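You operate a simulated robot arm through the tools that you are given. There is no shell and no other tool.

Carry out the task below with a simulated robot arm. There is one attempt and no reset: what you move stays moved.

Task
Park the transfer table's two small cartons against the raised end flaps.
Fine: the one on the turntable goes to L37, the other to L39; each flap goes up before its carton slides; raise the divider too.

The check looks at the end state, three seconds after you hand in, the way a careful person would. Anything else that was tipped, shoved, dropped, spilled or broken makes it a failure.

Robot
A 6-joint arm with a two-finger gripper, fixed in place. Base frame: the origin is at the foot of the arm, x ahead of it, y to its left, z up; the work surface is at about z = 540. Readings come in mm, rad, newtons and seconds.
Its first joint turns from -2.897 to 2.897 rad. Payload 3.43 kg.
The TCP is the grasp point between the finger pads, 20 mm short of the fingertips. In the tool frame z runs along the fingers and y along their closing line. The gripper opens to 190 mm. The gripper's body begins 248 mm behind the TCP.
Orientation is told as [roll, pitch, yaw] about the base's x, y, z axes, in that order, counted from this pose: with the fingers straight down and closing along the base's y, the tool's x points along the base's -x, its y along +y and its z along -z.

Tools
- The arm moves only by the tool step_arm. Its argument "rows" is text: rows parted by semicolons, each of 6 numbers parted by spaces: the shift along the tool's x, y, z in mm, then the turn, a rotation vector about the tool's x, y, z in rad. In form: x y z ax ay az; .... A call has 1 to 20 rows; each row shifts and turns the commanded pose from where the row before left it, along the tool's axes as they then stand. "jaw" is the closure, from 0 (fully open) to 1 (shut), set as the call begins (left out, the last holds). Rows are played at 5 a second. More than 50 mm and 0.15 rad between two rows, or a gripper value outside its range, and nothing of the call is played. A pose out of reach is approached as far as the arm can. The call stops where the force on the tool passes 90 N (or 10 N more than at its start, if that is more) or the arm is blocked; 0.2 s more then pass. Each finger travels about 45 mm/s and halts on what it meets, pressing with about 44 N; the grip force reading is that of the motor and also rises with nothing between the fingers. The clock runs only during rows and for 0.2 s after the last one: add rows that do not move to give the fingers time. The reply holds the time, the measured pose of the TCP, the force on the tool along the base axes, the opening and the grip force, in the units named above and with some noise, with the torque about the TCP (base axes, N m) and any sound that the robot's microphone picked up, and new pictures: "views" is both (left out), scene, wrist or none.
- Cameras (640 x 400 px; columns grow to the right, rows downward): "scene" is fixed at [401.4, -651.2, 1104.4]; the picture's right is [0.68, -0.73, 0.00], its down [-0.42, -0.40, -0.81] and it looks along [0.60, 0.56, -0.58] (base axes); focal length 242 px, centre (320, 200). "wrist" rides on the gripper at [70, -8, -288] in the tool frame; the picture's right is [0.12, 0.99, 0.00], its down [-0.96, 0.12, -0.25] and it looks along [-0.25, 0.03, 0.97] (tool axes); focal length 261 px, centre (320, 200). There is no depth. A picture from a camera that has moved, and an enlarged one, comes with that camera's place and axes in the base frame and with its lens.
- raise_lower(by): slides the trunk up (or, below 0, down) by that many mm; the arm rides with it, the base frame stays. It gives what a move gives, with no picture.
- zoom(camera, box): a new picture of the part [left, top, right, bottom] of that camera's present view, enlarged. No time passes.
- sign_off(): hands the job in; it is judged then, once.

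Nothing tells you positions but the pictures and the camera data. Unless the task says otherwise, let go and move clear before handing in.

The tools are called after "Emit:" as a command line: name --argument value ..., lists and objects as JSON in quotes. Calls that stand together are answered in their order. step_arm: Moves the arm, as the interface text tells. Its arguments: {"type":"object","properties":{"rows":{"type":"string"},"jaw":{"type":"number"},"views":{"type":"string","enum":["both","scene","wrist","none"]}},"required":["rows"]} The other tools are called the same way: raise_lower (by) slides the trunk up or down; zoom (camera, box) takes an enlarged picture of a part of a camera's view; sign_off () hands the job in.

At the start:

```text
time_s: 0.0
eef_pos: [806.1, 182.3, 881.5]
ee_rot: [0.0, -0.001, -0.003]
force: [0.5, 0.4, 0.4]
ft_torque: [0.01, 0.0, -0.03]
finger_gap: 189.7
grip_force: 0.0
trunk travel left (down, up): [-175.0, 65.0]
```

scene: 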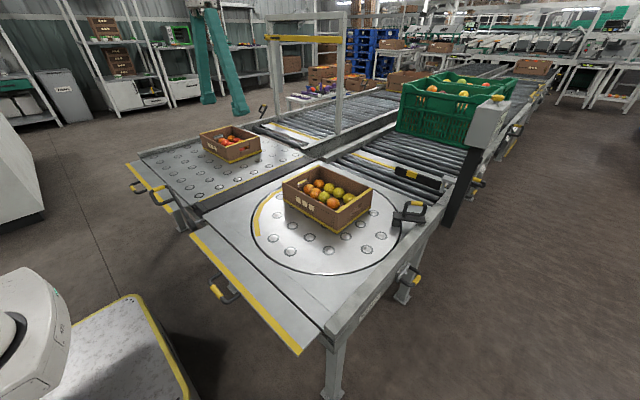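
wrist: 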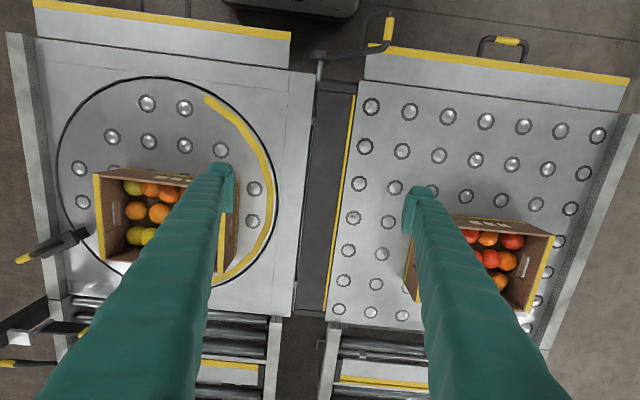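

I see a transfer table with two lanes: a turntable lane with a carton of mixed fruit and a ball-deck lane with a carton of red and orange fruit. There are yellow-edged flaps at the near end, some handles and a gap between the lanes, so I'll zoom in for labels and mechanisms before moving.

Emit:
zoom --camera "scene" --box '[120, 100, 320, 225]'

Emit:
zoom --camera "scene" --box '[180, 200, 340, 360]'

Emit:
zoom --camera "scene" --box '[320, 140, 480, 300]'

Emit:
zoom --camera "wrist" --box '[0, 0, 320, 200]'

Emit:
zoom --camera "wrist" --box '[320, 0, 640, 200]'

Emit:
zoom --camera "wrist" --box '[0, 200, 320, 400]'

Emit:
zoom --camera "wrist" --box '[320, 200, 640, 400]'

```text
3.20 times, centred on (220, 162) of scene
camera zoom: at [401.4, -651.2, 1104.4], right [0.68, -0.73, 0.0], down [-0.42, -0.4, -0.81], along [0.6, 0.56, -0.58], focal length 773 px, centre (640, 320)
```

zoom: 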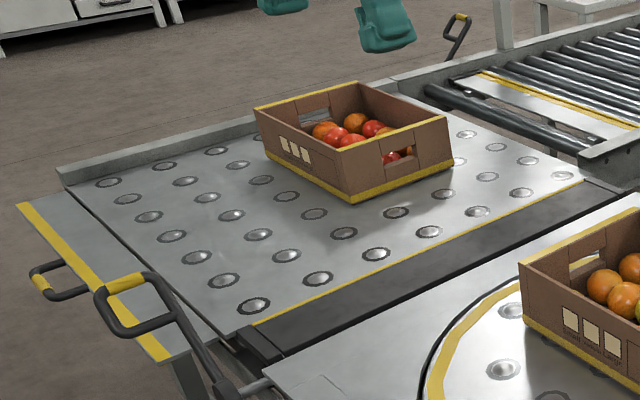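

```text
2.50 times, centred on (260, 280) of scene
camera zoom: at [401.4, -651.2, 1104.4], right [0.68, -0.73, 0.0], down [-0.42, -0.4, -0.81], along [0.6, 0.56, -0.58], focal length 604 px, centre (470, 0)
```

zoom: 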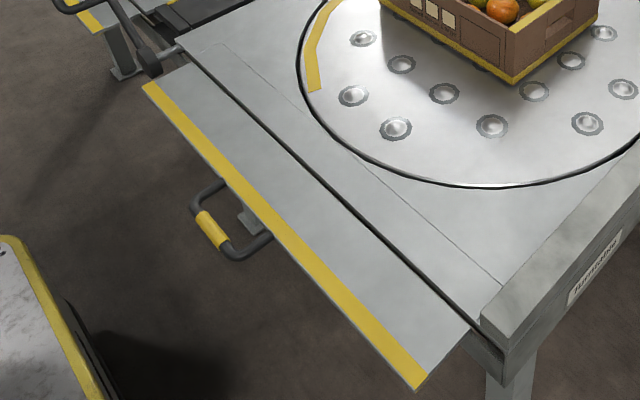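

```text
2.50 times, centred on (400, 220) of scene
camera zoom: at [401.4, -651.2, 1104.4], right [0.68, -0.73, 0.0], down [-0.42, -0.4, -0.81], along [0.6, 0.56, -0.58], focal length 604 px, centre (120, 150)
```

zoom: 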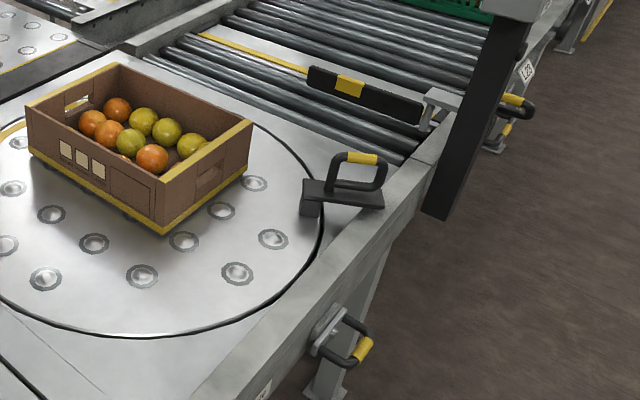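

```text
2.00 times, centred on (160, 100) of wrist
camera zoom: at [735.5, 172.9, 1167.9], right [-0.12, 0.99, 0.0], down [0.96, 0.12, 0.25], along [0.25, 0.03, -0.97], focal length 521 px, centre (640, 400)
```

zoom: 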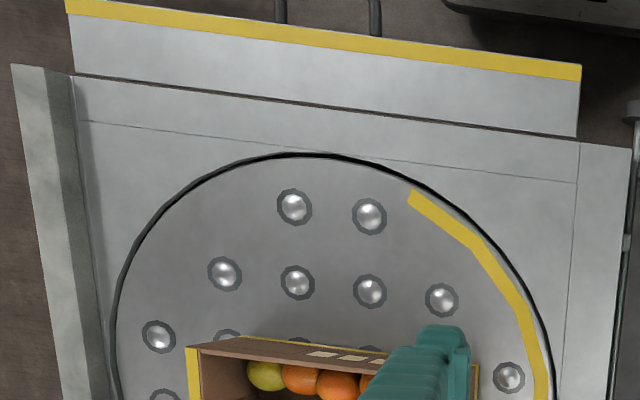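

```text
2.00 times, centred on (480, 100) of wrist
camera zoom: at [735.5, 172.9, 1167.9], right [-0.12, 0.99, 0.0], down [0.96, 0.12, 0.25], along [0.25, 0.03, -0.97], focal length 521 px, centre (0, 400)
```

zoom: 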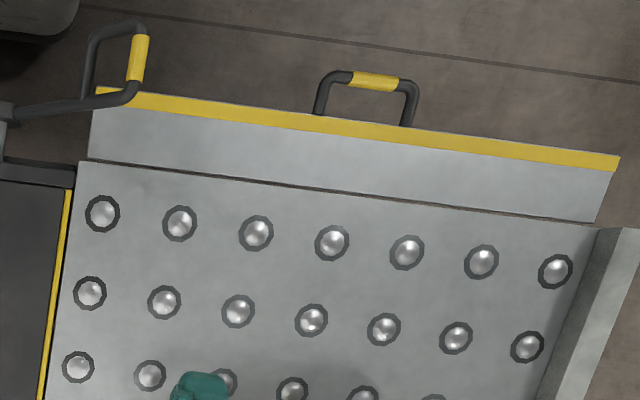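

```text
2.00 times, centred on (160, 300) of wrist
camera zoom: at [735.5, 172.9, 1167.9], right [-0.12, 0.99, 0.0], down [0.96, 0.12, 0.25], along [0.25, 0.03, -0.97], focal length 521 px, centre (640, 0)
```

zoom: 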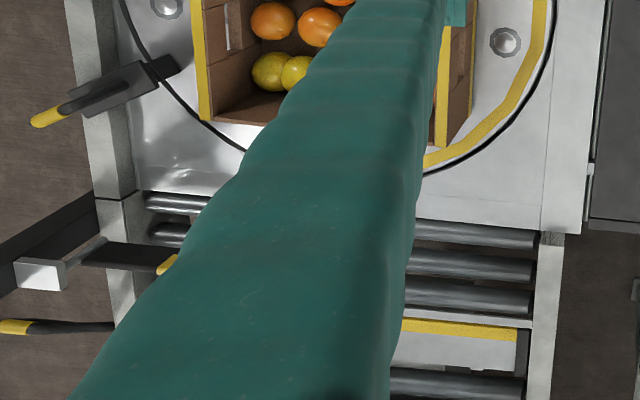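

```text
2.00 times, centred on (480, 300) of wrist
camera zoom: at [735.5, 172.9, 1167.9], right [-0.12, 0.99, 0.0], down [0.96, 0.12, 0.25], along [0.25, 0.03, -0.97], focal length 521 px, centre (0, 0)
```

zoom: 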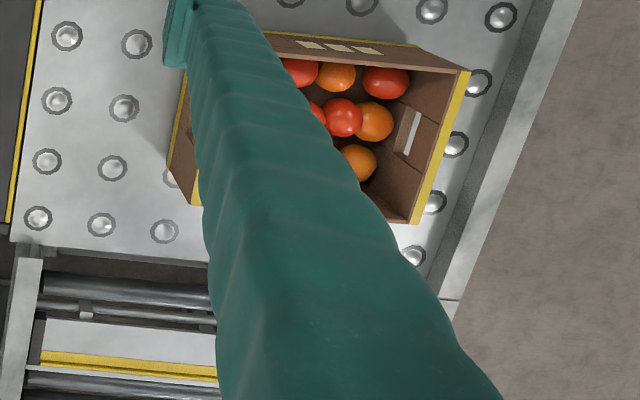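

I need to read the labels and understand which lever does what, so I'll zoom closer.

Emit:
zoom --camera "scene" --box '[300, 250, 440, 338]'

Emit:
zoom --camera "scene" --box '[310, 280, 370, 320]'

Emit:
zoom --camera "scene" --box '[120, 150, 250, 235]'

Emit:
zoom --camera "scene" --box '[380, 150, 540, 250]'

Emit:
zoom --camera "scene" --box '[240, 90, 370, 170]'

Emit:
zoom --camera "scene" --box '[270, 170, 390, 245]'

Emit:
zoom --camera "wrist" --box '[290, 0, 430, 90]'

Emit:
zoom --camera "wrist" --box '[0, 210, 130, 300]'

```text
4.55 times, centred on (370, 294) of scene
camera zoom: at [401.4, -651.2, 1104.4], right [0.68, -0.73, 0.0], down [-0.42, -0.4, -0.81], along [0.6, 0.56, -0.58], focal length 1098 px, centre (93, -227)
```

zoom: 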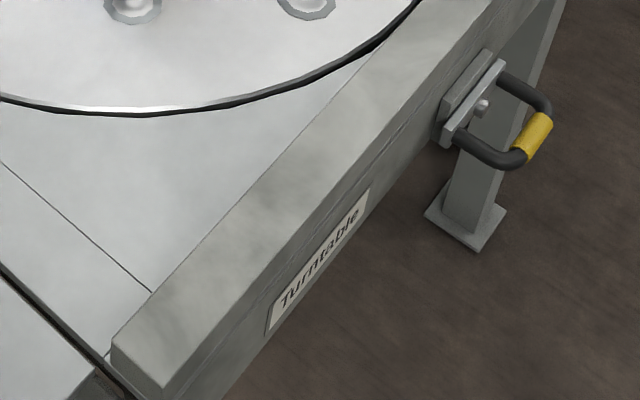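

```text
10.00 times, centred on (340, 300) of scene
camera zoom: at [401.4, -651.2, 1104.4], right [0.68, -0.73, 0.0], down [-0.42, -0.4, -0.81], along [0.6, 0.56, -0.58], focal length 2415 px, centre (120, -800)
```

zoom: 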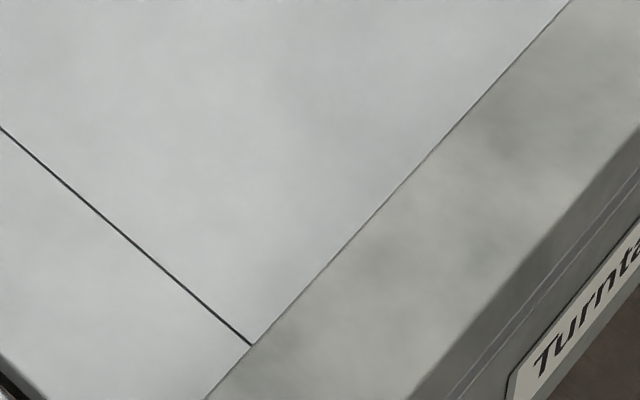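

```text
4.71 times, centred on (185, 192) of scene
camera zoom: at [401.4, -651.2, 1104.4], right [0.68, -0.73, 0.0], down [-0.42, -0.4, -0.81], along [0.6, 0.56, -0.58], focal length 1136 px, centre (955, 235)
```

zoom: 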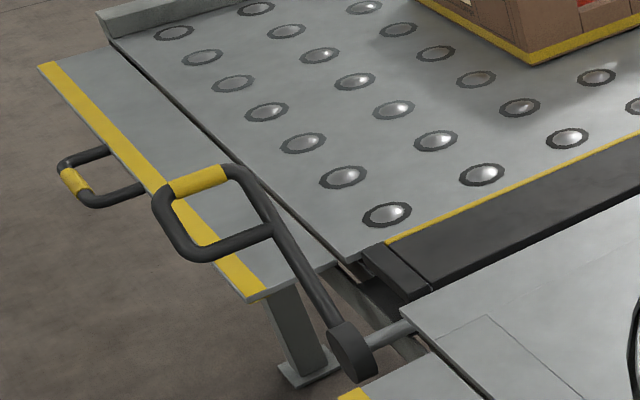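

```text
4.00 times, centred on (460, 200) of scene
camera zoom: at [401.4, -651.2, 1104.4], right [0.68, -0.73, 0.0], down [-0.42, -0.4, -0.81], along [0.6, 0.56, -0.58], focal length 966 px, centre (-240, 200)
```

zoom: 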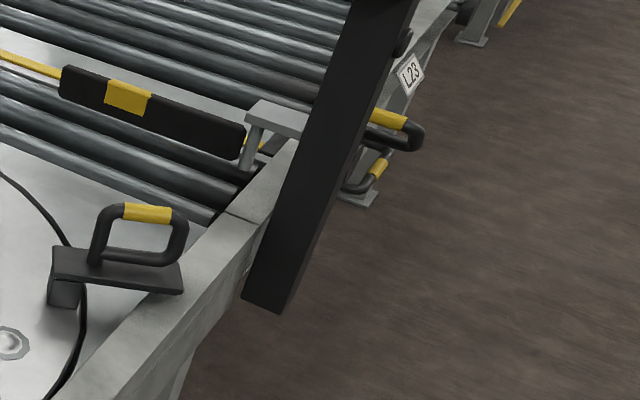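

```text
4.92 times, centred on (305, 130) of scene
camera zoom: at [401.4, -651.2, 1104.4], right [0.68, -0.73, 0.0], down [-0.42, -0.4, -0.81], along [0.6, 0.56, -0.58], focal length 1189 px, centre (394, 545)
```

zoom: 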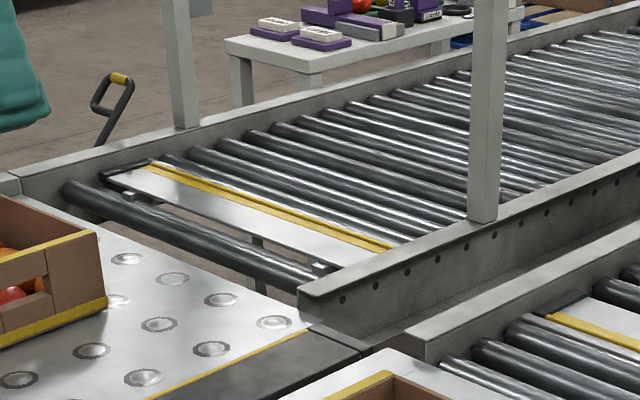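

```text
5.33 times, centred on (330, 208) of scene
camera zoom: at [401.4, -651.2, 1104.4], right [0.68, -0.73, 0.0], down [-0.42, -0.4, -0.81], along [0.6, 0.56, -0.58], focal length 1288 px, centre (267, 160)
```

zoom: 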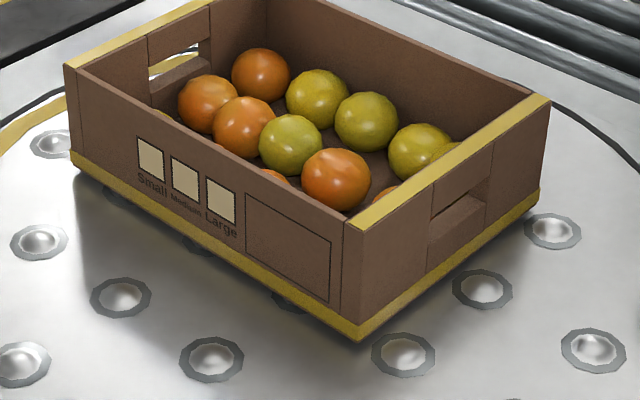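

```text
4.44 times, centred on (360, 45) of wrist
camera zoom: at [735.5, 172.9, 1167.9], right [-0.12, 0.99, 0.0], down [0.96, 0.12, 0.25], along [0.25, 0.03, -0.97], focal length 1158 px, centre (142, 889)
```

zoom: 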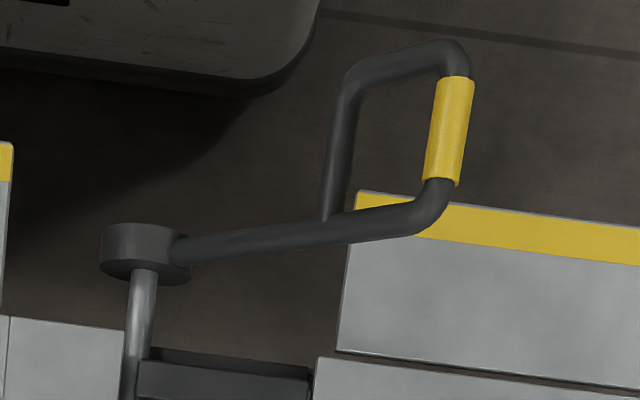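

```text
4.44 times, centred on (65, 255) of wrist
camera zoom: at [735.5, 172.9, 1167.9], right [-0.12, 0.99, 0.0], down [0.96, 0.12, 0.25], along [0.25, 0.03, -0.97], focal length 1158 px, centre (1453, -44)
```

zoom: 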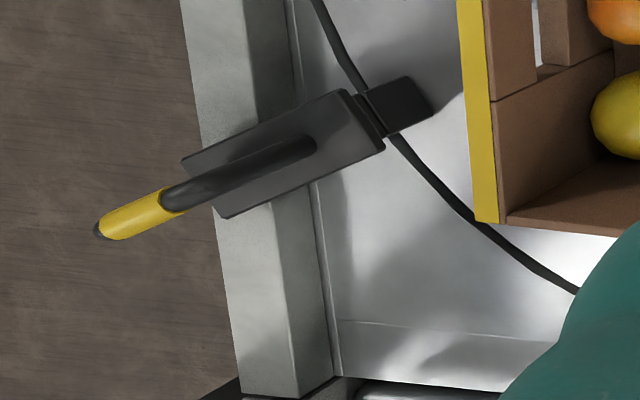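

I still can't find L37 or L39, only a far "L23" and a "Turntable" plate. I'll keep zooming along the rails and structures.

Emit:
zoom --camera "scene" --box '[440, 60, 560, 140]'

Emit:
zoom --camera "scene" --box '[250, 0, 410, 100]'

Emit:
zoom --camera "scene" --box '[380, 60, 520, 200]'

Emit:
zoom --camera "scene" --box '[480, 40, 640, 140]'

Emit:
zoom --camera "scene" --box '[0, 0, 280, 170]'

Emit:
zoom --camera "scene" --box '[200, 270, 280, 320]'

```text
5.00 times, centred on (500, 100) of scene
camera zoom: at [401.4, -651.2, 1104.4], right [0.68, -0.73, 0.0], down [-0.42, -0.4, -0.81], along [0.6, 0.56, -0.58], focal length 1207 px, centre (-580, 700)
```

zoom: 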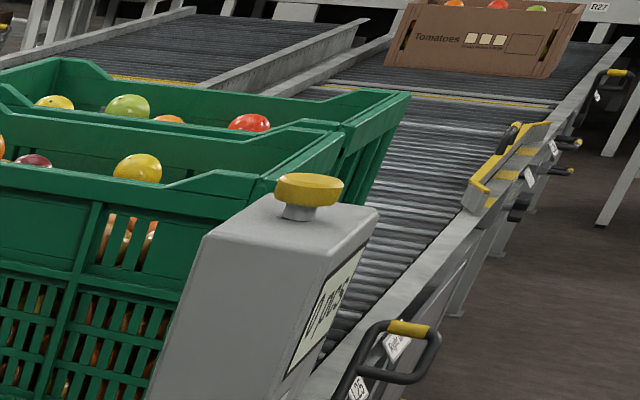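

```text
4.00 times, centred on (330, 50) of scene
camera zoom: at [401.4, -651.2, 1104.4], right [0.68, -0.73, 0.0], down [-0.42, -0.4, -0.81], along [0.6, 0.56, -0.58], focal length 966 px, centre (280, 800)
```

zoom: 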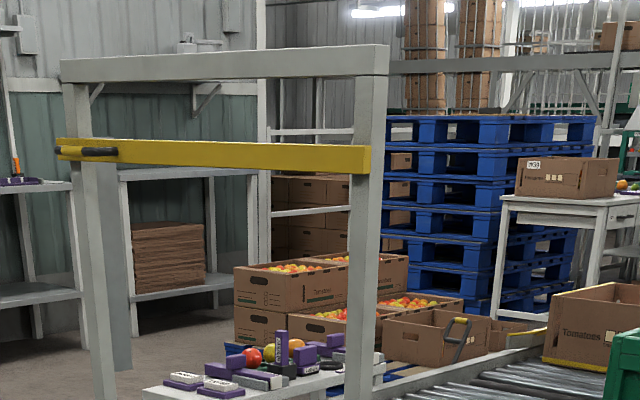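

```text
2.86 times, centred on (450, 130) of scene
camera zoom: at [401.4, -651.2, 1104.4], right [0.68, -0.73, 0.0], down [-0.42, -0.4, -0.81], along [0.6, 0.56, -0.58], focal length 690 px, centre (-51, 400)
```

zoom: 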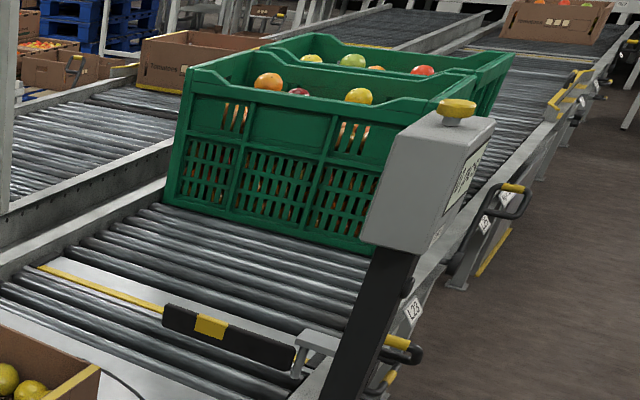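

```text
4.00 times, centred on (560, 90) of scene
camera zoom: at [401.4, -651.2, 1104.4], right [0.68, -0.73, 0.0], down [-0.42, -0.4, -0.81], along [0.6, 0.56, -0.58], focal length 966 px, centre (-640, 640)
```

zoom: 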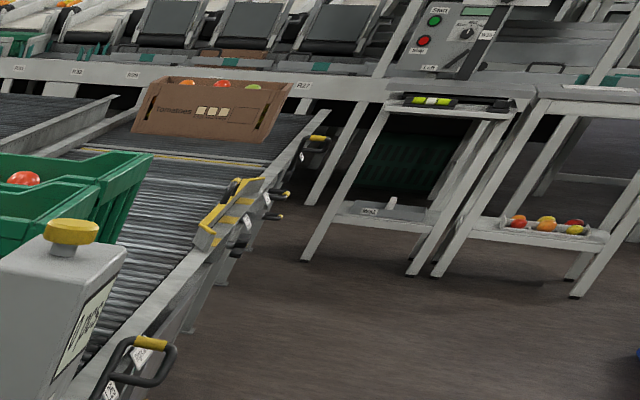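

```text
2.29 times, centred on (140, 85) of scene
camera zoom: at [401.4, -651.2, 1104.4], right [0.68, -0.73, 0.0], down [-0.42, -0.4, -0.81], along [0.6, 0.56, -0.58], focal length 552 px, centre (731, 463)
```

zoom: 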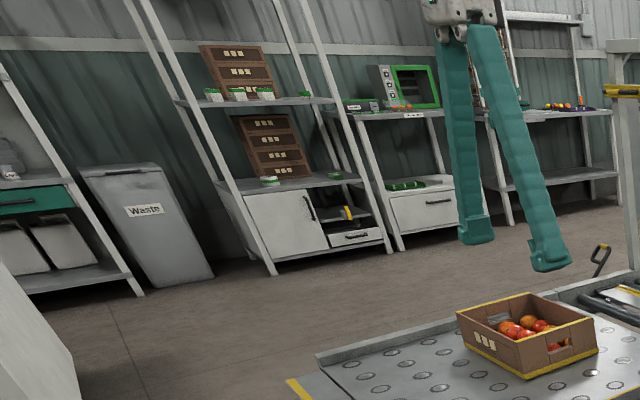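

```text
8.00 times, centred on (240, 295) of scene
camera zoom: at [401.4, -651.2, 1104.4], right [0.68, -0.73, 0.0], down [-0.42, -0.4, -0.81], along [0.6, 0.56, -0.58], focal length 1932 px, centre (960, -560)
```

zoom: 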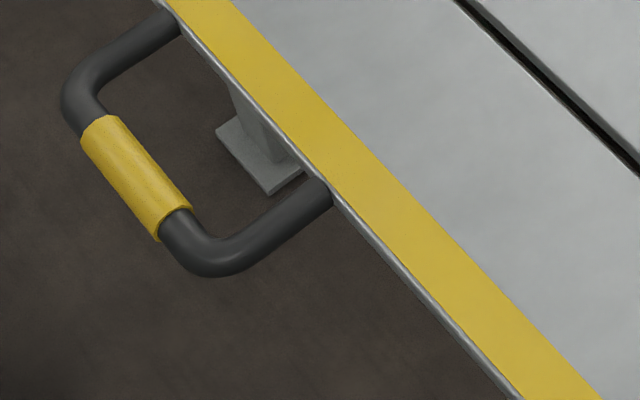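

The labels aren't readable from here, and L37 and L39 may sit on the table's near face or under the flaps. I'll pull the arm back high above the table and tilt the wrist camera forward to look at the near end.

Emit:
step_arm --rows "50 0 0 0 0 0;50 0 0 0 0 0;50 0 0 0 0 0;50 0 0 0 0 0;0 0 0 0 -0.1 0;0 0 0 0 -0.1 0;0 0 0 0 -0.1 0;0 0 0 0 -0.1 0;0 0 0 0 -0.1 0;0 0 0 0 -0.1 0" --jaw 0

```text
time_s: 2.2
eef_pos: [606.6, 182.3, 879.9]
ee_rot: [0.0, -0.6, -0.003]
force: [0.6, 0.2, 0.1]
ft_torque: [0.02, 0.0, -0.02]
finger_gap: 189.9
grip_force: 0.0
trunk travel left (down, up): [-175.0, 65.0]
camera wrist: at [385.1, 173.5, 1076.7], right [-0.1, 0.99, -0.07], down [0.65, 0.12, 0.75], along [0.75, 0.03, -0.66], focal length 261 px, centre (320, 200)
```

scene: 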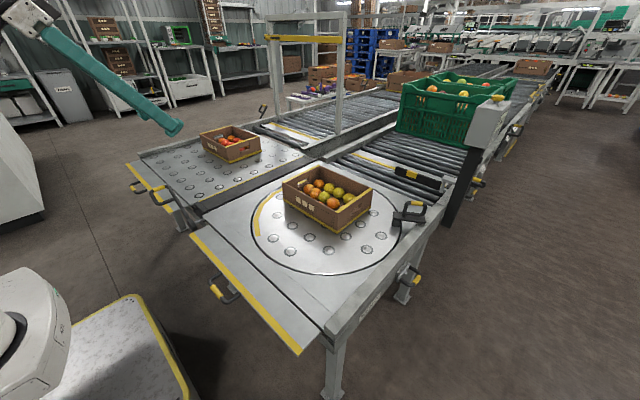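
wrist: 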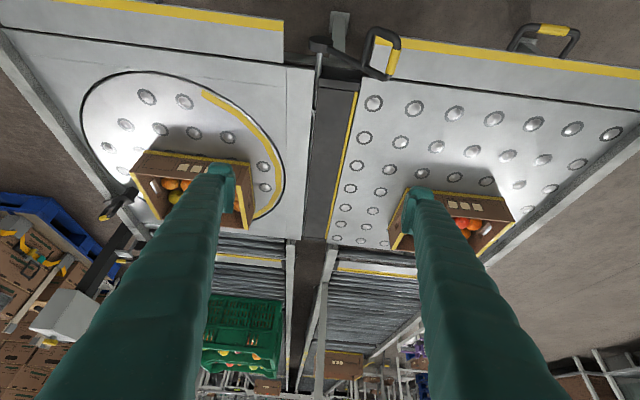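

Emit:
zoom --camera "wrist" --box '[280, 0, 440, 100]'

Emit:
zoom --camera "wrist" --box '[200, 230, 440, 400]'

Emit:
zoom --camera "wrist" --box '[0, 180, 160, 380]'

Emit:
zoom --camera "wrist" --box '[460, 0, 640, 110]'

Emit:
zoom --camera "scene" --box '[120, 155, 210, 235]'

```text
4.00 times, centred on (360, 50) of wrist
camera zoom: at [385.1, 173.5, 1076.7], right [-0.1, 0.99, -0.07], down [0.65, 0.12, 0.75], along [0.75, 0.03, -0.66], focal length 1043 px, centre (160, 800)
```

zoom: 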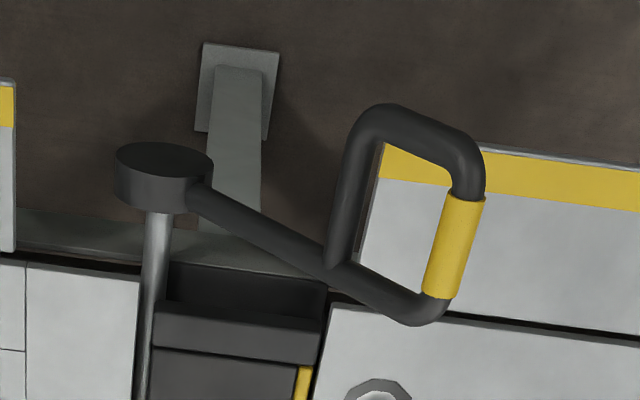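

```text
2.35 times, centred on (320, 315) of wrist
camera zoom: at [385.1, 173.5, 1076.7], right [-0.1, 0.99, -0.07], down [0.65, 0.12, 0.75], along [0.75, 0.03, -0.66], focal length 613 px, centre (320, -71)
```

zoom: 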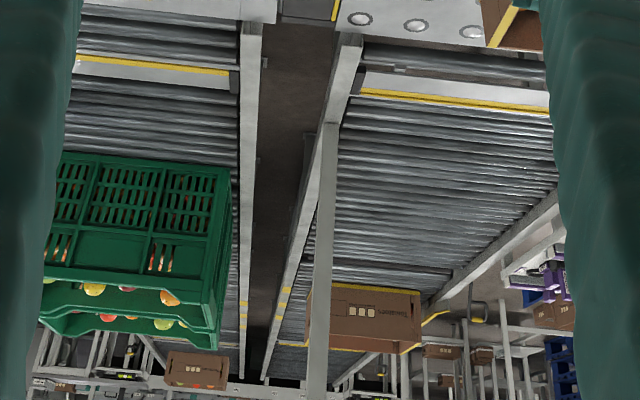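

```text
2.00 times, centred on (80, 280) of wrist
camera zoom: at [385.1, 173.5, 1076.7], right [-0.1, 0.99, -0.07], down [0.65, 0.12, 0.75], along [0.75, 0.03, -0.66], focal length 521 px, centre (800, 40)
```

zoom: 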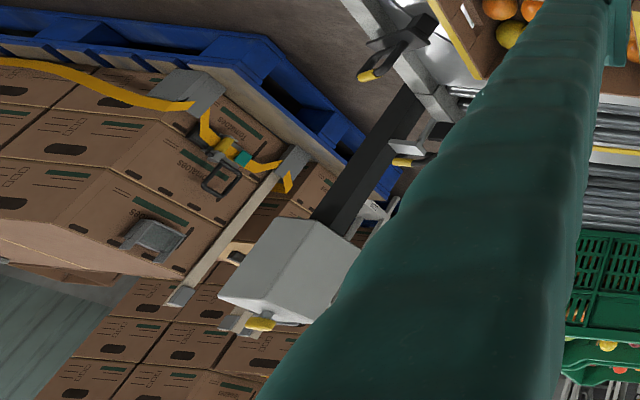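

```text
3.56 times, centred on (550, 55) of wrist
camera zoom: at [385.1, 173.5, 1076.7], right [-0.1, 0.99, -0.07], down [0.65, 0.12, 0.75], along [0.75, 0.03, -0.66], focal length 927 px, centre (-498, 716)
```

zoom: 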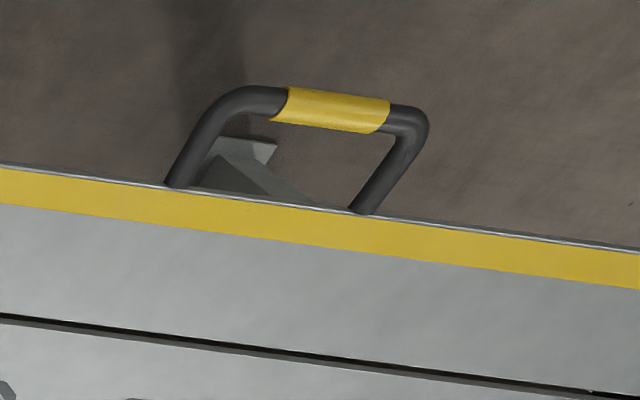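

```text
5.00 times, centred on (165, 195) of scene
camera zoom: at [401.4, -651.2, 1104.4], right [0.68, -0.73, 0.0], down [-0.42, -0.4, -0.81], along [0.6, 0.56, -0.58], focal length 1207 px, centre (1095, 225)
```

zoom: 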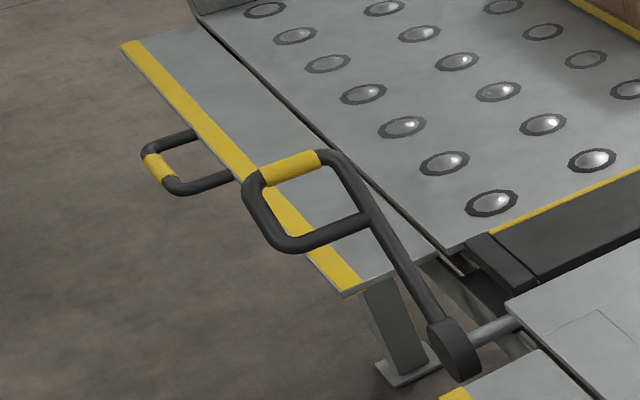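

The lever, the flap handles and a divider strip are visible, but the labels aren't. I'll lower the trunk and tilt further to look under the flaps from the front.

Emit:
raise_lower --by -120

Emit:
step_arm --rows "0 30 0 0 -0.1 0;0 30 0 0 -0.1 0;0 30 0 0 -0.1 0;0 30 0 0 -0.1 0;0 30 0 0 -0.1 0;0 30 0 0 -0.1 0;0 30 0 0 -0.1 0"

```text
time_s: 3.7
eef_pos: [605.3, 180.8, 759.3]
ee_rot: [0.0, -0.599, 0.0]
force: [-0.4, -0.2, -0.2]
ft_torque: [-0.01, 0.0, -0.02]
finger_gap: 190.1
grip_force: 0.0
trunk travel left (down, up): [-55.0, 185.0]
```

```text
time_s: 5.3
eef_pos: [615.2, 404.8, 773.4]
ee_rot: [0.0, -1.302, -0.002]
force: [0.4, -1.1, 0.5]
ft_torque: [0.1, 0.16, 0.19]
finger_gap: 190.2
grip_force: 0.1
out of reach, approached as far as the arm can: row 4, 5, 6
trunk travel left (down, up): [-55.0, 185.0]
camera wrist: at [318.4, 396.6, 780.9], right [-0.03, 0.99, -0.11], down [0.02, 0.12, 0.99], along [1.0, 0.03, -0.02], focal length 261 px, centre (320, 200)
```

scene: 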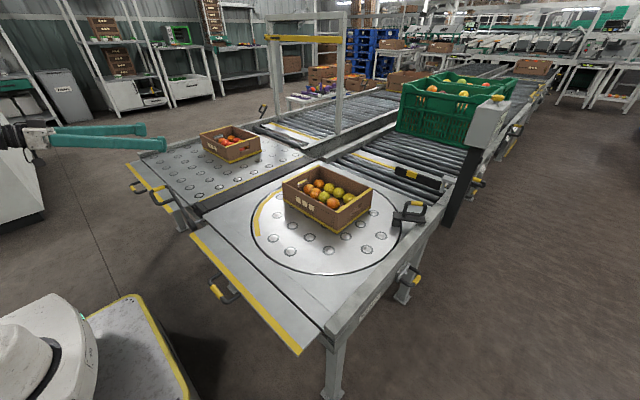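
wrist: 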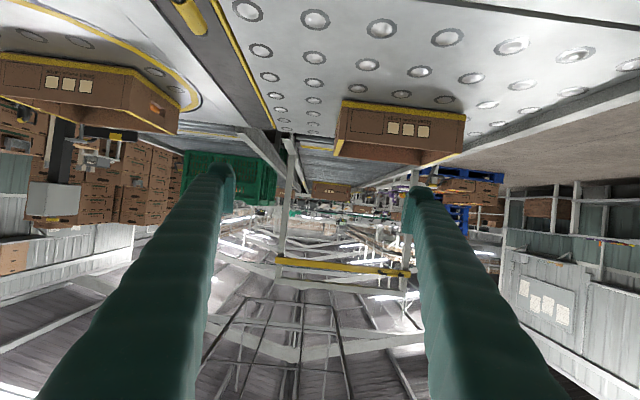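

Emit:
step_arm --rows "46 0 13 0 0.1 0;44 0 20 0 0.1 0;40 0 25 0 0.1 0" --views "wrist"

```text
time_s: 6.1
eef_pos: [620.9, 404.9, 626.3]
ee_rot: [0.001, -1.0, 0.0]
force: [-0.7, 0.4, 0.4]
ft_torque: [0.0, 0.01, -0.01]
finger_gap: 189.9
grip_force: 0.0
trunk travel left (down, up): [-55.0, 185.0]
camera wrist: at [340.3, 396.3, 722.3], right [-0.06, 0.99, -0.1], down [0.31, 0.12, 0.94], along [0.95, 0.03, -0.32], focal length 261 px, centre (320, 200)
```

wrist: 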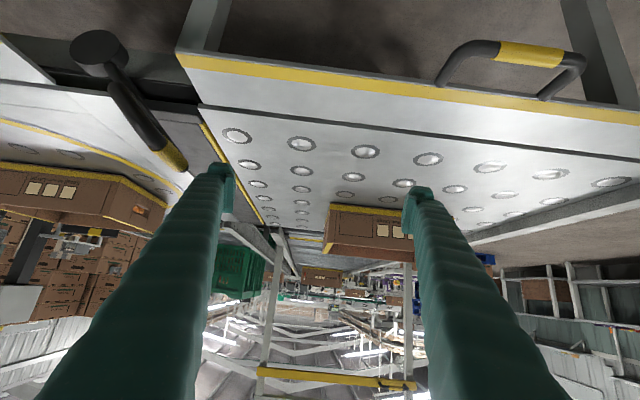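

Emit:
zoom --camera "wrist" --box '[0, 0, 320, 200]'

Emit:
zoom --camera "wrist" --box '[320, 0, 640, 200]'

Emit:
zoom --camera "wrist" --box '[220, 200, 440, 320]'

```text
2.00 times, centred on (160, 100) of wrist
camera zoom: at [340.3, 396.3, 722.3], right [-0.06, 0.99, -0.1], down [0.31, 0.12, 0.94], along [0.95, 0.03, -0.32], focal length 521 px, centre (640, 400)
```

zoom: 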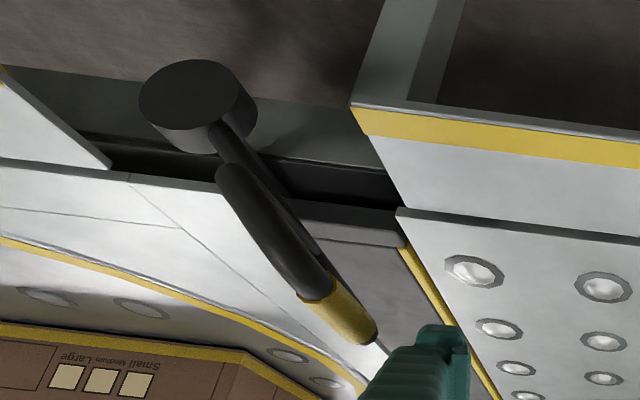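

```text
2.00 times, centred on (480, 100) of wrist
camera zoom: at [340.3, 396.3, 722.3], right [-0.06, 0.99, -0.1], down [0.31, 0.12, 0.94], along [0.95, 0.03, -0.32], focal length 521 px, centre (0, 400)
```

zoom: 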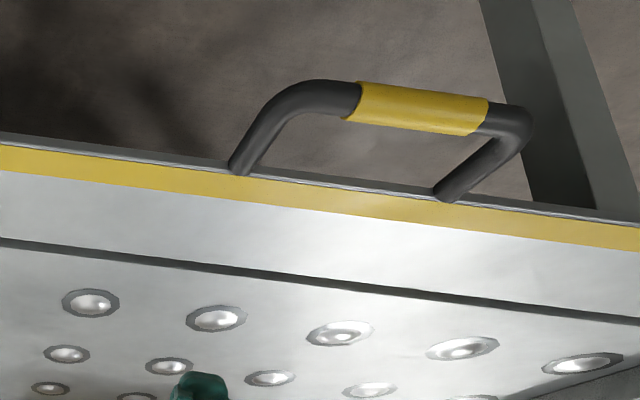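

```text
2.91 times, centred on (330, 260) of wrist
camera zoom: at [340.3, 396.3, 722.3], right [-0.06, 0.99, -0.1], down [0.31, 0.12, 0.94], along [0.95, 0.03, -0.32], focal length 758 px, centre (291, 26)
```

zoom: 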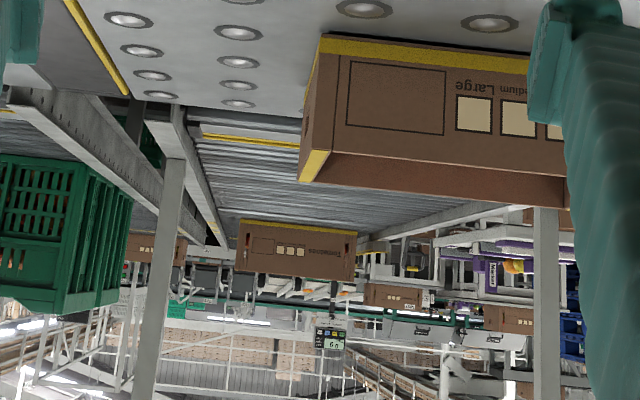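

No labels show on the flap tops. Next I'll bring the gripper level just above the left flap, clear of the crank lever (grip near y≈280, z≈640), so the camera hangs low and sees beneath the flaps.

Emit:
step_arm --rows "0 15 12 0 -0.1 0;0 15 12 0 -0.1 0;0 15 12 0 -0.1 0;0 15 12 0 -0.1 0;0 15 12 0 -0.1 0;0 0 0 0 -0.07 0" --views "wrist"

```text
time_s: 7.5
eef_pos: [700.1, 546.7, 691.8]
ee_rot: [-1.026, -1.554, 1.018]
force: [0.3, -0.5, 0.1]
ft_torque: [-0.02, 0.06, 0.02]
finger_gap: 189.7
grip_force: 0.1
out of reach, approached as far as the arm can: row 2, 3, 4, 5, 6
trunk travel left (down, up): [-55.0, 185.0]
camera wrist: at [411.6, 540.0, 624.4], right [0.01, 0.99, -0.13], down [-0.24, 0.13, 0.96], along [0.97, 0.02, 0.24], focal length 261 px, centre (320, 200)
```

wrist: 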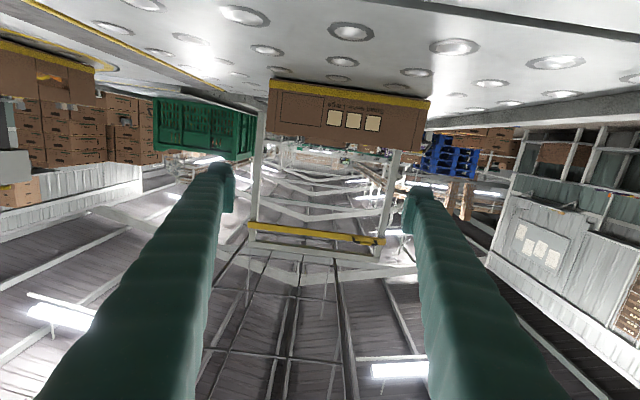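

Emit:
raise_lower --by -55

Emit:
step_arm --rows "0 0 -10 0 0.1 0;0 0 -10 0 0.1 0;10 0 -10 0 0.1 0" --views "wrist"

```text
time_s: 8.5
eef_pos: [700.6, 546.7, 637.0]
ee_rot: [-0.957, -1.552, 0.947]
force: [-0.3, 0.0, -0.2]
ft_torque: [-0.02, 0.01, 0.0]
finger_gap: 190.1
grip_force: 0.1
trunk travel left (down, up): [0.0, 240.0]
```

```text
time_s: 9.3
eef_pos: [668.0, 547.2, 629.5]
ee_rot: [-0.052, -1.259, 0.039]
force: [0.1, 0.4, -0.2]
ft_torque: [-0.03, -0.12, -0.05]
finger_gap: 190.1
grip_force: 0.1
trunk travel left (down, up): [0.0, 240.0]
camera wrist: at [372.0, 541.9, 651.1], right [-0.03, 0.99, -0.13], down [0.06, 0.13, 0.99], along [1.0, 0.02, -0.06], focal length 261 px, centre (320, 200)
```

wrist: 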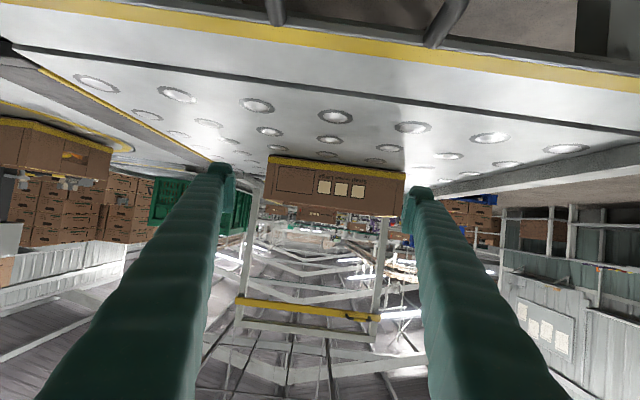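

Emit:
step_arm --rows "19 0 20 0 -0.1 0;20 0 15 0 -0.1 0;15 0 10 0 -0.1 0" --views "wrist"

```text
time_s: 10.1
eef_pos: [708.5, 566.9, 590.7]
ee_rot: [-1.014, -1.531, 0.992]
force: [0.0, -0.6, 0.7]
ft_torque: [0.01, 0.27, 0.06]
finger_gap: 190.0
grip_force: 0.0
out of reach, approached as far as the arm can: row 2, 3
trunk travel left (down, up): [0.0, 240.0]
camera wrist: at [419.7, 563.0, 526.8], right [0.02, 0.99, -0.15], down [-0.22, 0.15, 0.96], along [0.97, 0.02, 0.22], focal length 261 px, centre (320, 200)
```

wrist: 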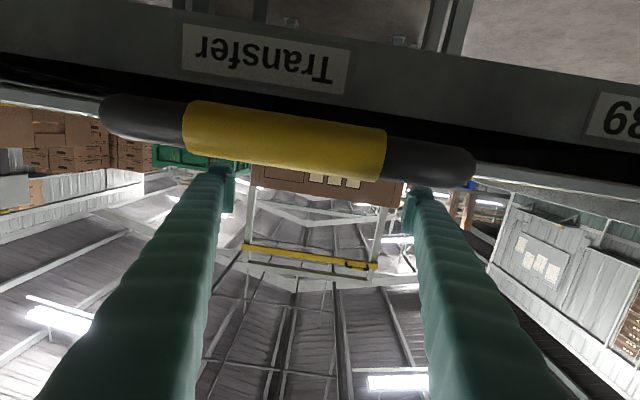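

Emit:
zoom --camera "wrist" --box '[560, 60, 640, 160]'

Emit:
zoom --camera "wrist" --box '[100, 0, 460, 200]'

```text
4.00 times, centred on (600, 110) of wrist
camera zoom: at [419.7, 563.0, 526.8], right [0.02, 0.99, -0.15], down [-0.22, 0.15, 0.96], along [0.97, 0.02, 0.22], focal length 1043 px, centre (-800, 560)
```

zoom: 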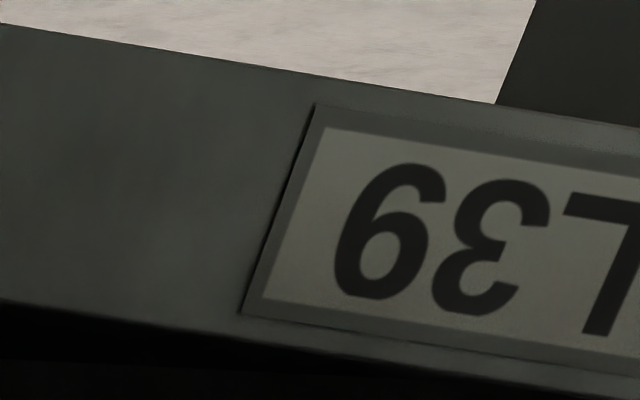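

```text
1.78 times, centred on (280, 100) of wrist
camera zoom: at [419.7, 563.0, 526.8], right [0.02, 0.99, -0.15], down [-0.22, 0.15, 0.96], along [0.97, 0.02, 0.22], focal length 463 px, centre (391, 378)
```

zoom: 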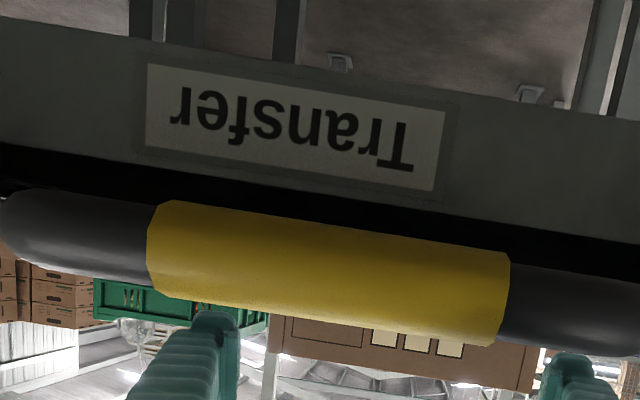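

The beam under the left ("Transfer") ball-deck lane carries "L39", so the ball-deck carton belongs at that lane's near flap. I'll rise, cross over the lever, and check that L37 is under the turntable lane's flap.

Emit:
raise_lower --by 175

Emit:
step_arm --rows "0 0 -10 0 0.1 0;0 0 -10 0 0.1 0;0 -20 -10 0 0.1 0;0 -50 0 0 0 0;0 -50 0 0 0 0;0 -50 0 0 0 0;0 -50 0 0 0 0;0 -50 0 0 0 0;0 -50 0 0 0 0;0 -50 0 0 0 0;0 -50 0 0 0 0;0 -50 0 0 0 0;0 -50 0 0 0 0;0 -50 0 0 0 0;0 -50 0 0 0 0;0 -50 0 0 0 0;0 -50 0 0 0 0;0 -50 0 0 0 0"

```text
time_s: 12.0
eef_pos: [709.4, 567.9, 763.8]
ee_rot: [-0.995, -1.528, 0.972]
force: [0.0, 0.6, -0.6]
ft_torque: [0.01, 0.01, 0.04]
finger_gap: 190.2
grip_force: 0.1
trunk travel left (down, up): [-175.0, 65.0]
```

```text
time_s: 15.8
eef_pos: [892.9, 48.1, 835.8]
ee_rot: [-0.17, -1.237, 0.105]
force: [-0.5, 1.0, -0.2]
ft_torque: [0.0, 0.02, -0.02]
finger_gap: 190.1
grip_force: 0.1
out of reach, approached as far as the arm can: row 7, 8, 9, 10, 11, 12, 13, 14, 15, 16, 17, 18
trunk travel left (down, up): [-175.0, 65.0]
camera wrist: at [597.8, 57.4, 861.7], right [0.02, 0.99, -0.17], down [0.09, 0.17, 0.98], along [1.0, -0.03, -0.08], focal length 261 px, centre (320, 200)
```

scene: 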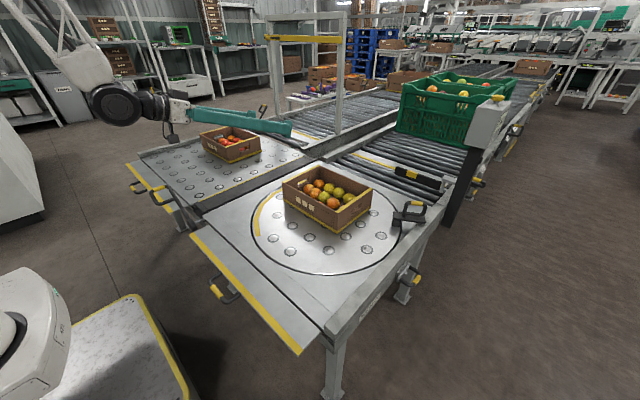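
wrist: 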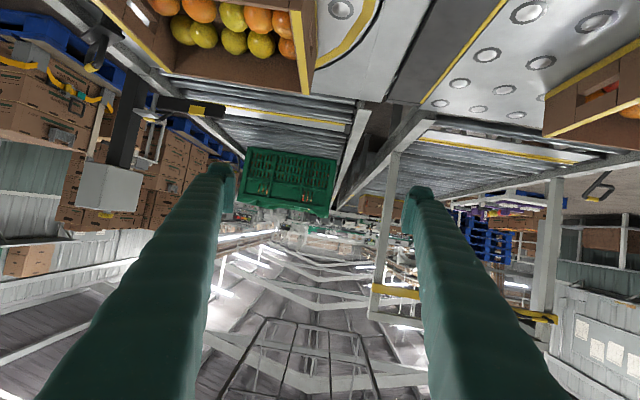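

The horizontal pose runs out of reach when crossing, so I'll return to tool-down where the arm moves freely.

Emit:
step_arm --rows "0 0 -10 0 0.1 0;0 0 -10 0 0.1 0;0 0 -10 0 0.1 0;0 0 -10 0 0.1 0;0 0 -10 0 0.1 0;0 0 -10 0 0.1 0;0 0 0 0 0.1 0;0 0 0 0 0.1 0;0 0 0 0 0.1 0;0 0 0 0 0.1 0;0 0 0 0 0.1 0;0 0 0 0 0.1 0"

```text
time_s: 18.4
eef_pos: [848.6, 43.3, 860.0]
ee_rot: [-0.059, -0.134, -0.036]
force: [-1.3, 0.0, 0.7]
ft_torque: [0.02, -0.12, 0.02]
finger_gap: 190.0
grip_force: 0.1
out of reach, approached as far as the arm can: row 1, 5, 6
trunk travel left (down, up): [-175.0, 65.0]
camera wrist: at [740.4, 56.4, 1135.7], right [-0.07, 0.99, -0.07], down [0.93, 0.1, 0.37], along [0.37, -0.04, -0.93], focal length 261 px, centre (320, 200)
```

scene: 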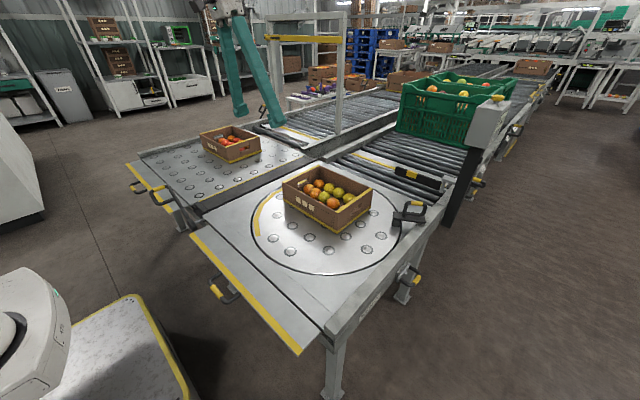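
wrist: 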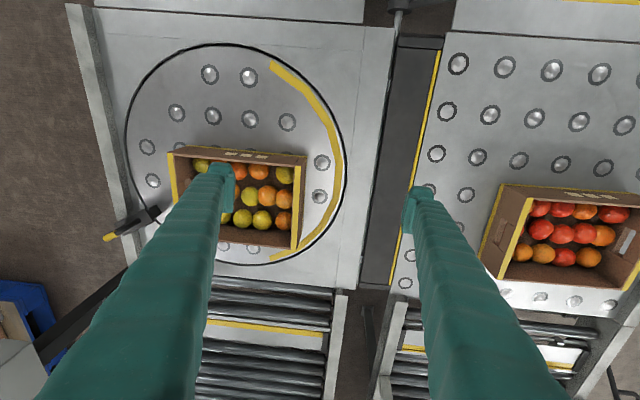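

I now have positions: the right flap's handle is at about (499, -187, 528), the left flap's at about (498, 551, 528), and the divider crank grip is near (544, 275, 630) turning about x. The right flap goes first, while the crank is clear of it, so I'll move above its handle.

Emit:
step_arm --rows "50 -33 0 0 0.02 0;50 -33 0 0 0.02 0;50 -33 0 0 0.02 0;50 -33 0 0 0.02 0;50 -33 0 0 0.02 0;50 -33 0 0 0.02 0" --views "none"

```text
refused: row 1 steps farther than a row can; nothing moved
```

Emit:
step_arm --rows "40 -27 0 0 0.02 0;40 -27 0 0 0.02 0;40 -27 0 0 0.02 0;40 -27 0 0 0.02 0;40 -27 0 0 0.02 0;40 -27 0 0 0.02 0;40 -27 0 0 0.02 0" --views "none"

```text
time_s: 20.0
eef_pos: [561.3, -134.2, 850.8]
ee_rot: [-0.058, 0.005, -0.045]
force: [-0.1, 1.2, -1.1]
ft_torque: [-0.07, 0.14, 0.0]
finger_gap: 189.9
grip_force: 0.1
trunk travel left (down, up): [-175.0, 65.0]
```

Emit:
step_arm --rows "0 0 0 -0.058 0 0;0 0 0 0 0 0.14;0 0 0 0 0 0.14;0 0 0 0 0 0.14;0 0 0 0 0 0.14;0 0 0 0 0 0.14;0 0 0 0 0 0.14;0 0 0 0 0 0.14;0 0 0 0 0 0.14;0 0 0 0 0 0.14;0 0 0 0 0 0.14;0 0 0 0 0 0.125"

```text
time_s: 22.6
eef_pos: [561.9, -133.4, 849.8]
ee_rot: [-0.005, -0.002, -1.572]
force: [0.0, -0.4, -0.4]
ft_torque: [0.01, -0.02, -0.02]
finger_gap: 189.8
grip_force: 0.1
trunk travel left (down, up): [-175.0, 65.0]
camera wrist: at [554.7, -62.2, 1137.1], right [0.99, 0.12, -0.01], down [0.11, -0.96, 0.25], along [0.02, -0.25, -0.97], focal length 261 px, centre (320, 200)
```

scene: 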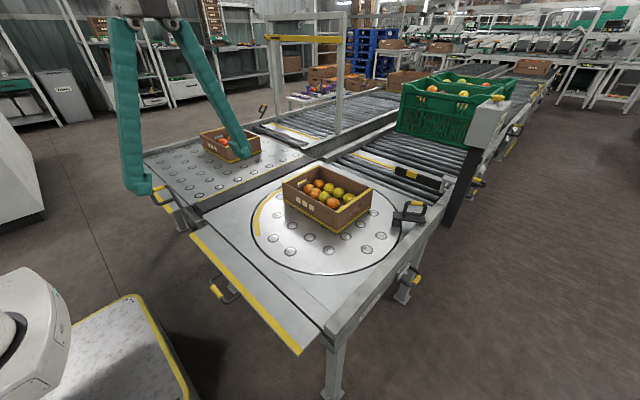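
wrist: 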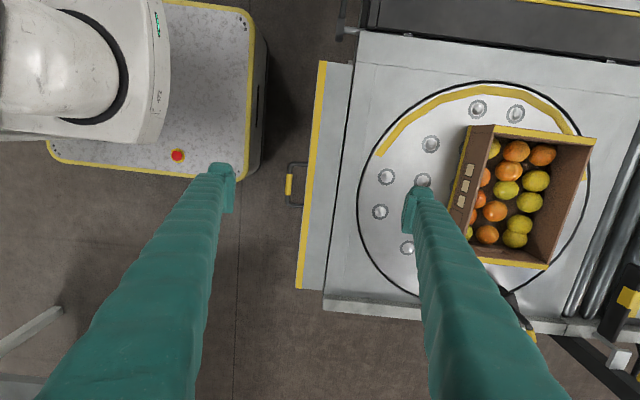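

Emit:
zoom --camera "wrist" --box '[260, 140, 360, 240]'

```text
4.00 times, centred on (310, 190) of wrist
camera zoom: at [554.7, -62.2, 1137.1], right [0.99, 0.12, -0.01], down [0.11, -0.96, 0.25], along [0.02, -0.25, -0.97], focal length 1043 px, centre (360, 240)
```

zoom: 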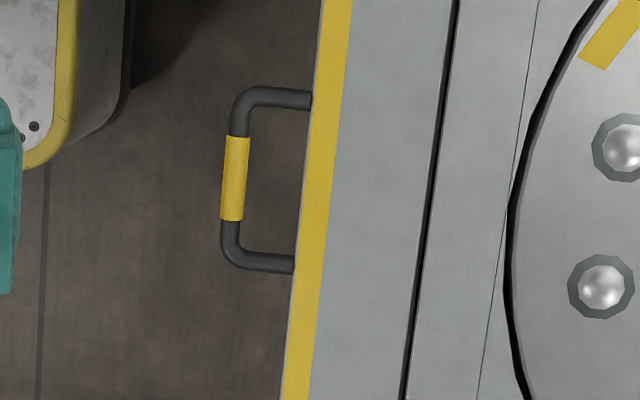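

Closing the jaw to about a 30 mm gap and moving above the right handle at about (490, -190).

Emit:
step_arm --rows "-19 -24 30 0 0 0;-19 -24 30 0 0 0;-19 -24 30 0 0 0;0 0 40 0 0 0;0 0 40 0 0 0;0 0 40 0 0 0;0 0 20 0 0 0;0 0 0 0 0 0;0 0 0 0 0 0;0 0 0 0 0 0" --jaw 0.842

```text
time_s: 24.8
eef_pos: [488.3, -189.4, 620.2]
ee_rot: [-0.005, -0.002, -1.572]
force: [-0.2, 0.5, 0.2]
ft_torque: [-0.01, -0.01, -0.01]
finger_gap: 30.0
grip_force: 0.2
trunk travel left (down, up): [-175.0, 65.0]
camera wrist: at [481.2, -118.1, 906.8], right [0.99, 0.12, -0.01], down [0.12, -0.96, 0.25], along [0.02, -0.25, -0.97], focal length 261 px, centre (320, 200)
```

scene: 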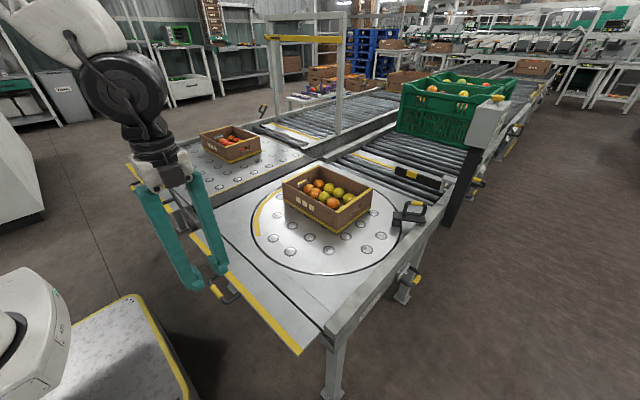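
wrist: 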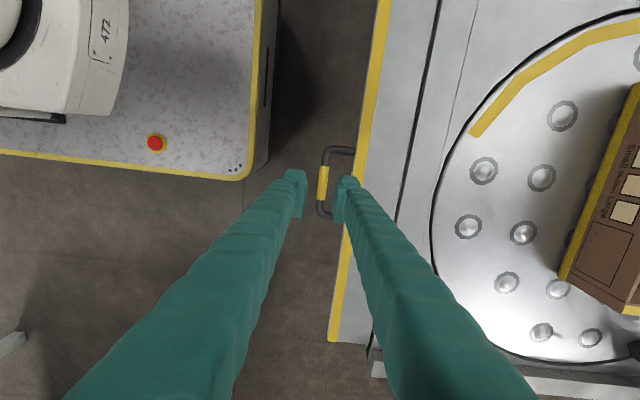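

Emit:
zoom --camera "wrist" --box '[270, 130, 370, 230]'

Emit:
zoom --camera "scene" --box '[180, 240, 280, 310]'

```text
4.00 times, centred on (320, 180) of wrist
camera zoom: at [481.2, -118.1, 906.8], right [0.99, 0.12, -0.01], down [0.12, -0.96, 0.25], along [0.02, -0.25, -0.97], focal length 1043 px, centre (320, 280)
```

zoom: 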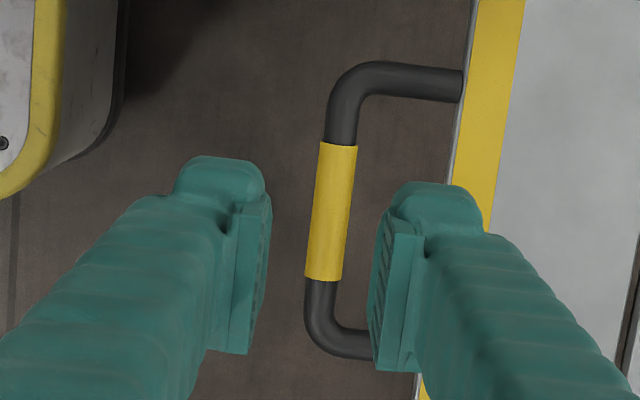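

```text
5.71 times, centred on (230, 275) of scene
camera zoom: at [401.4, -651.2, 1104.4], right [0.68, -0.73, 0.0], down [-0.42, -0.4, -0.81], along [0.6, 0.56, -0.58], focal length 1380 px, centre (834, -229)
```

zoom: 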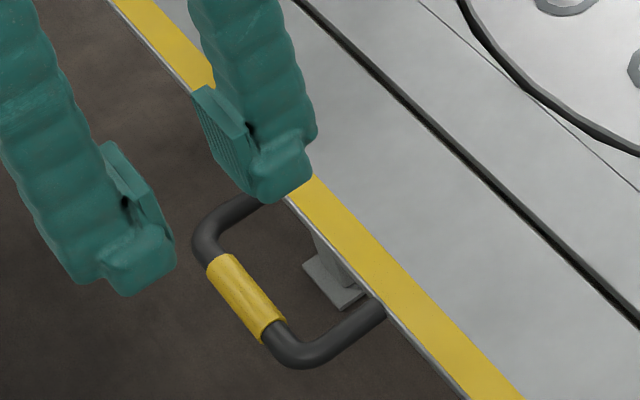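

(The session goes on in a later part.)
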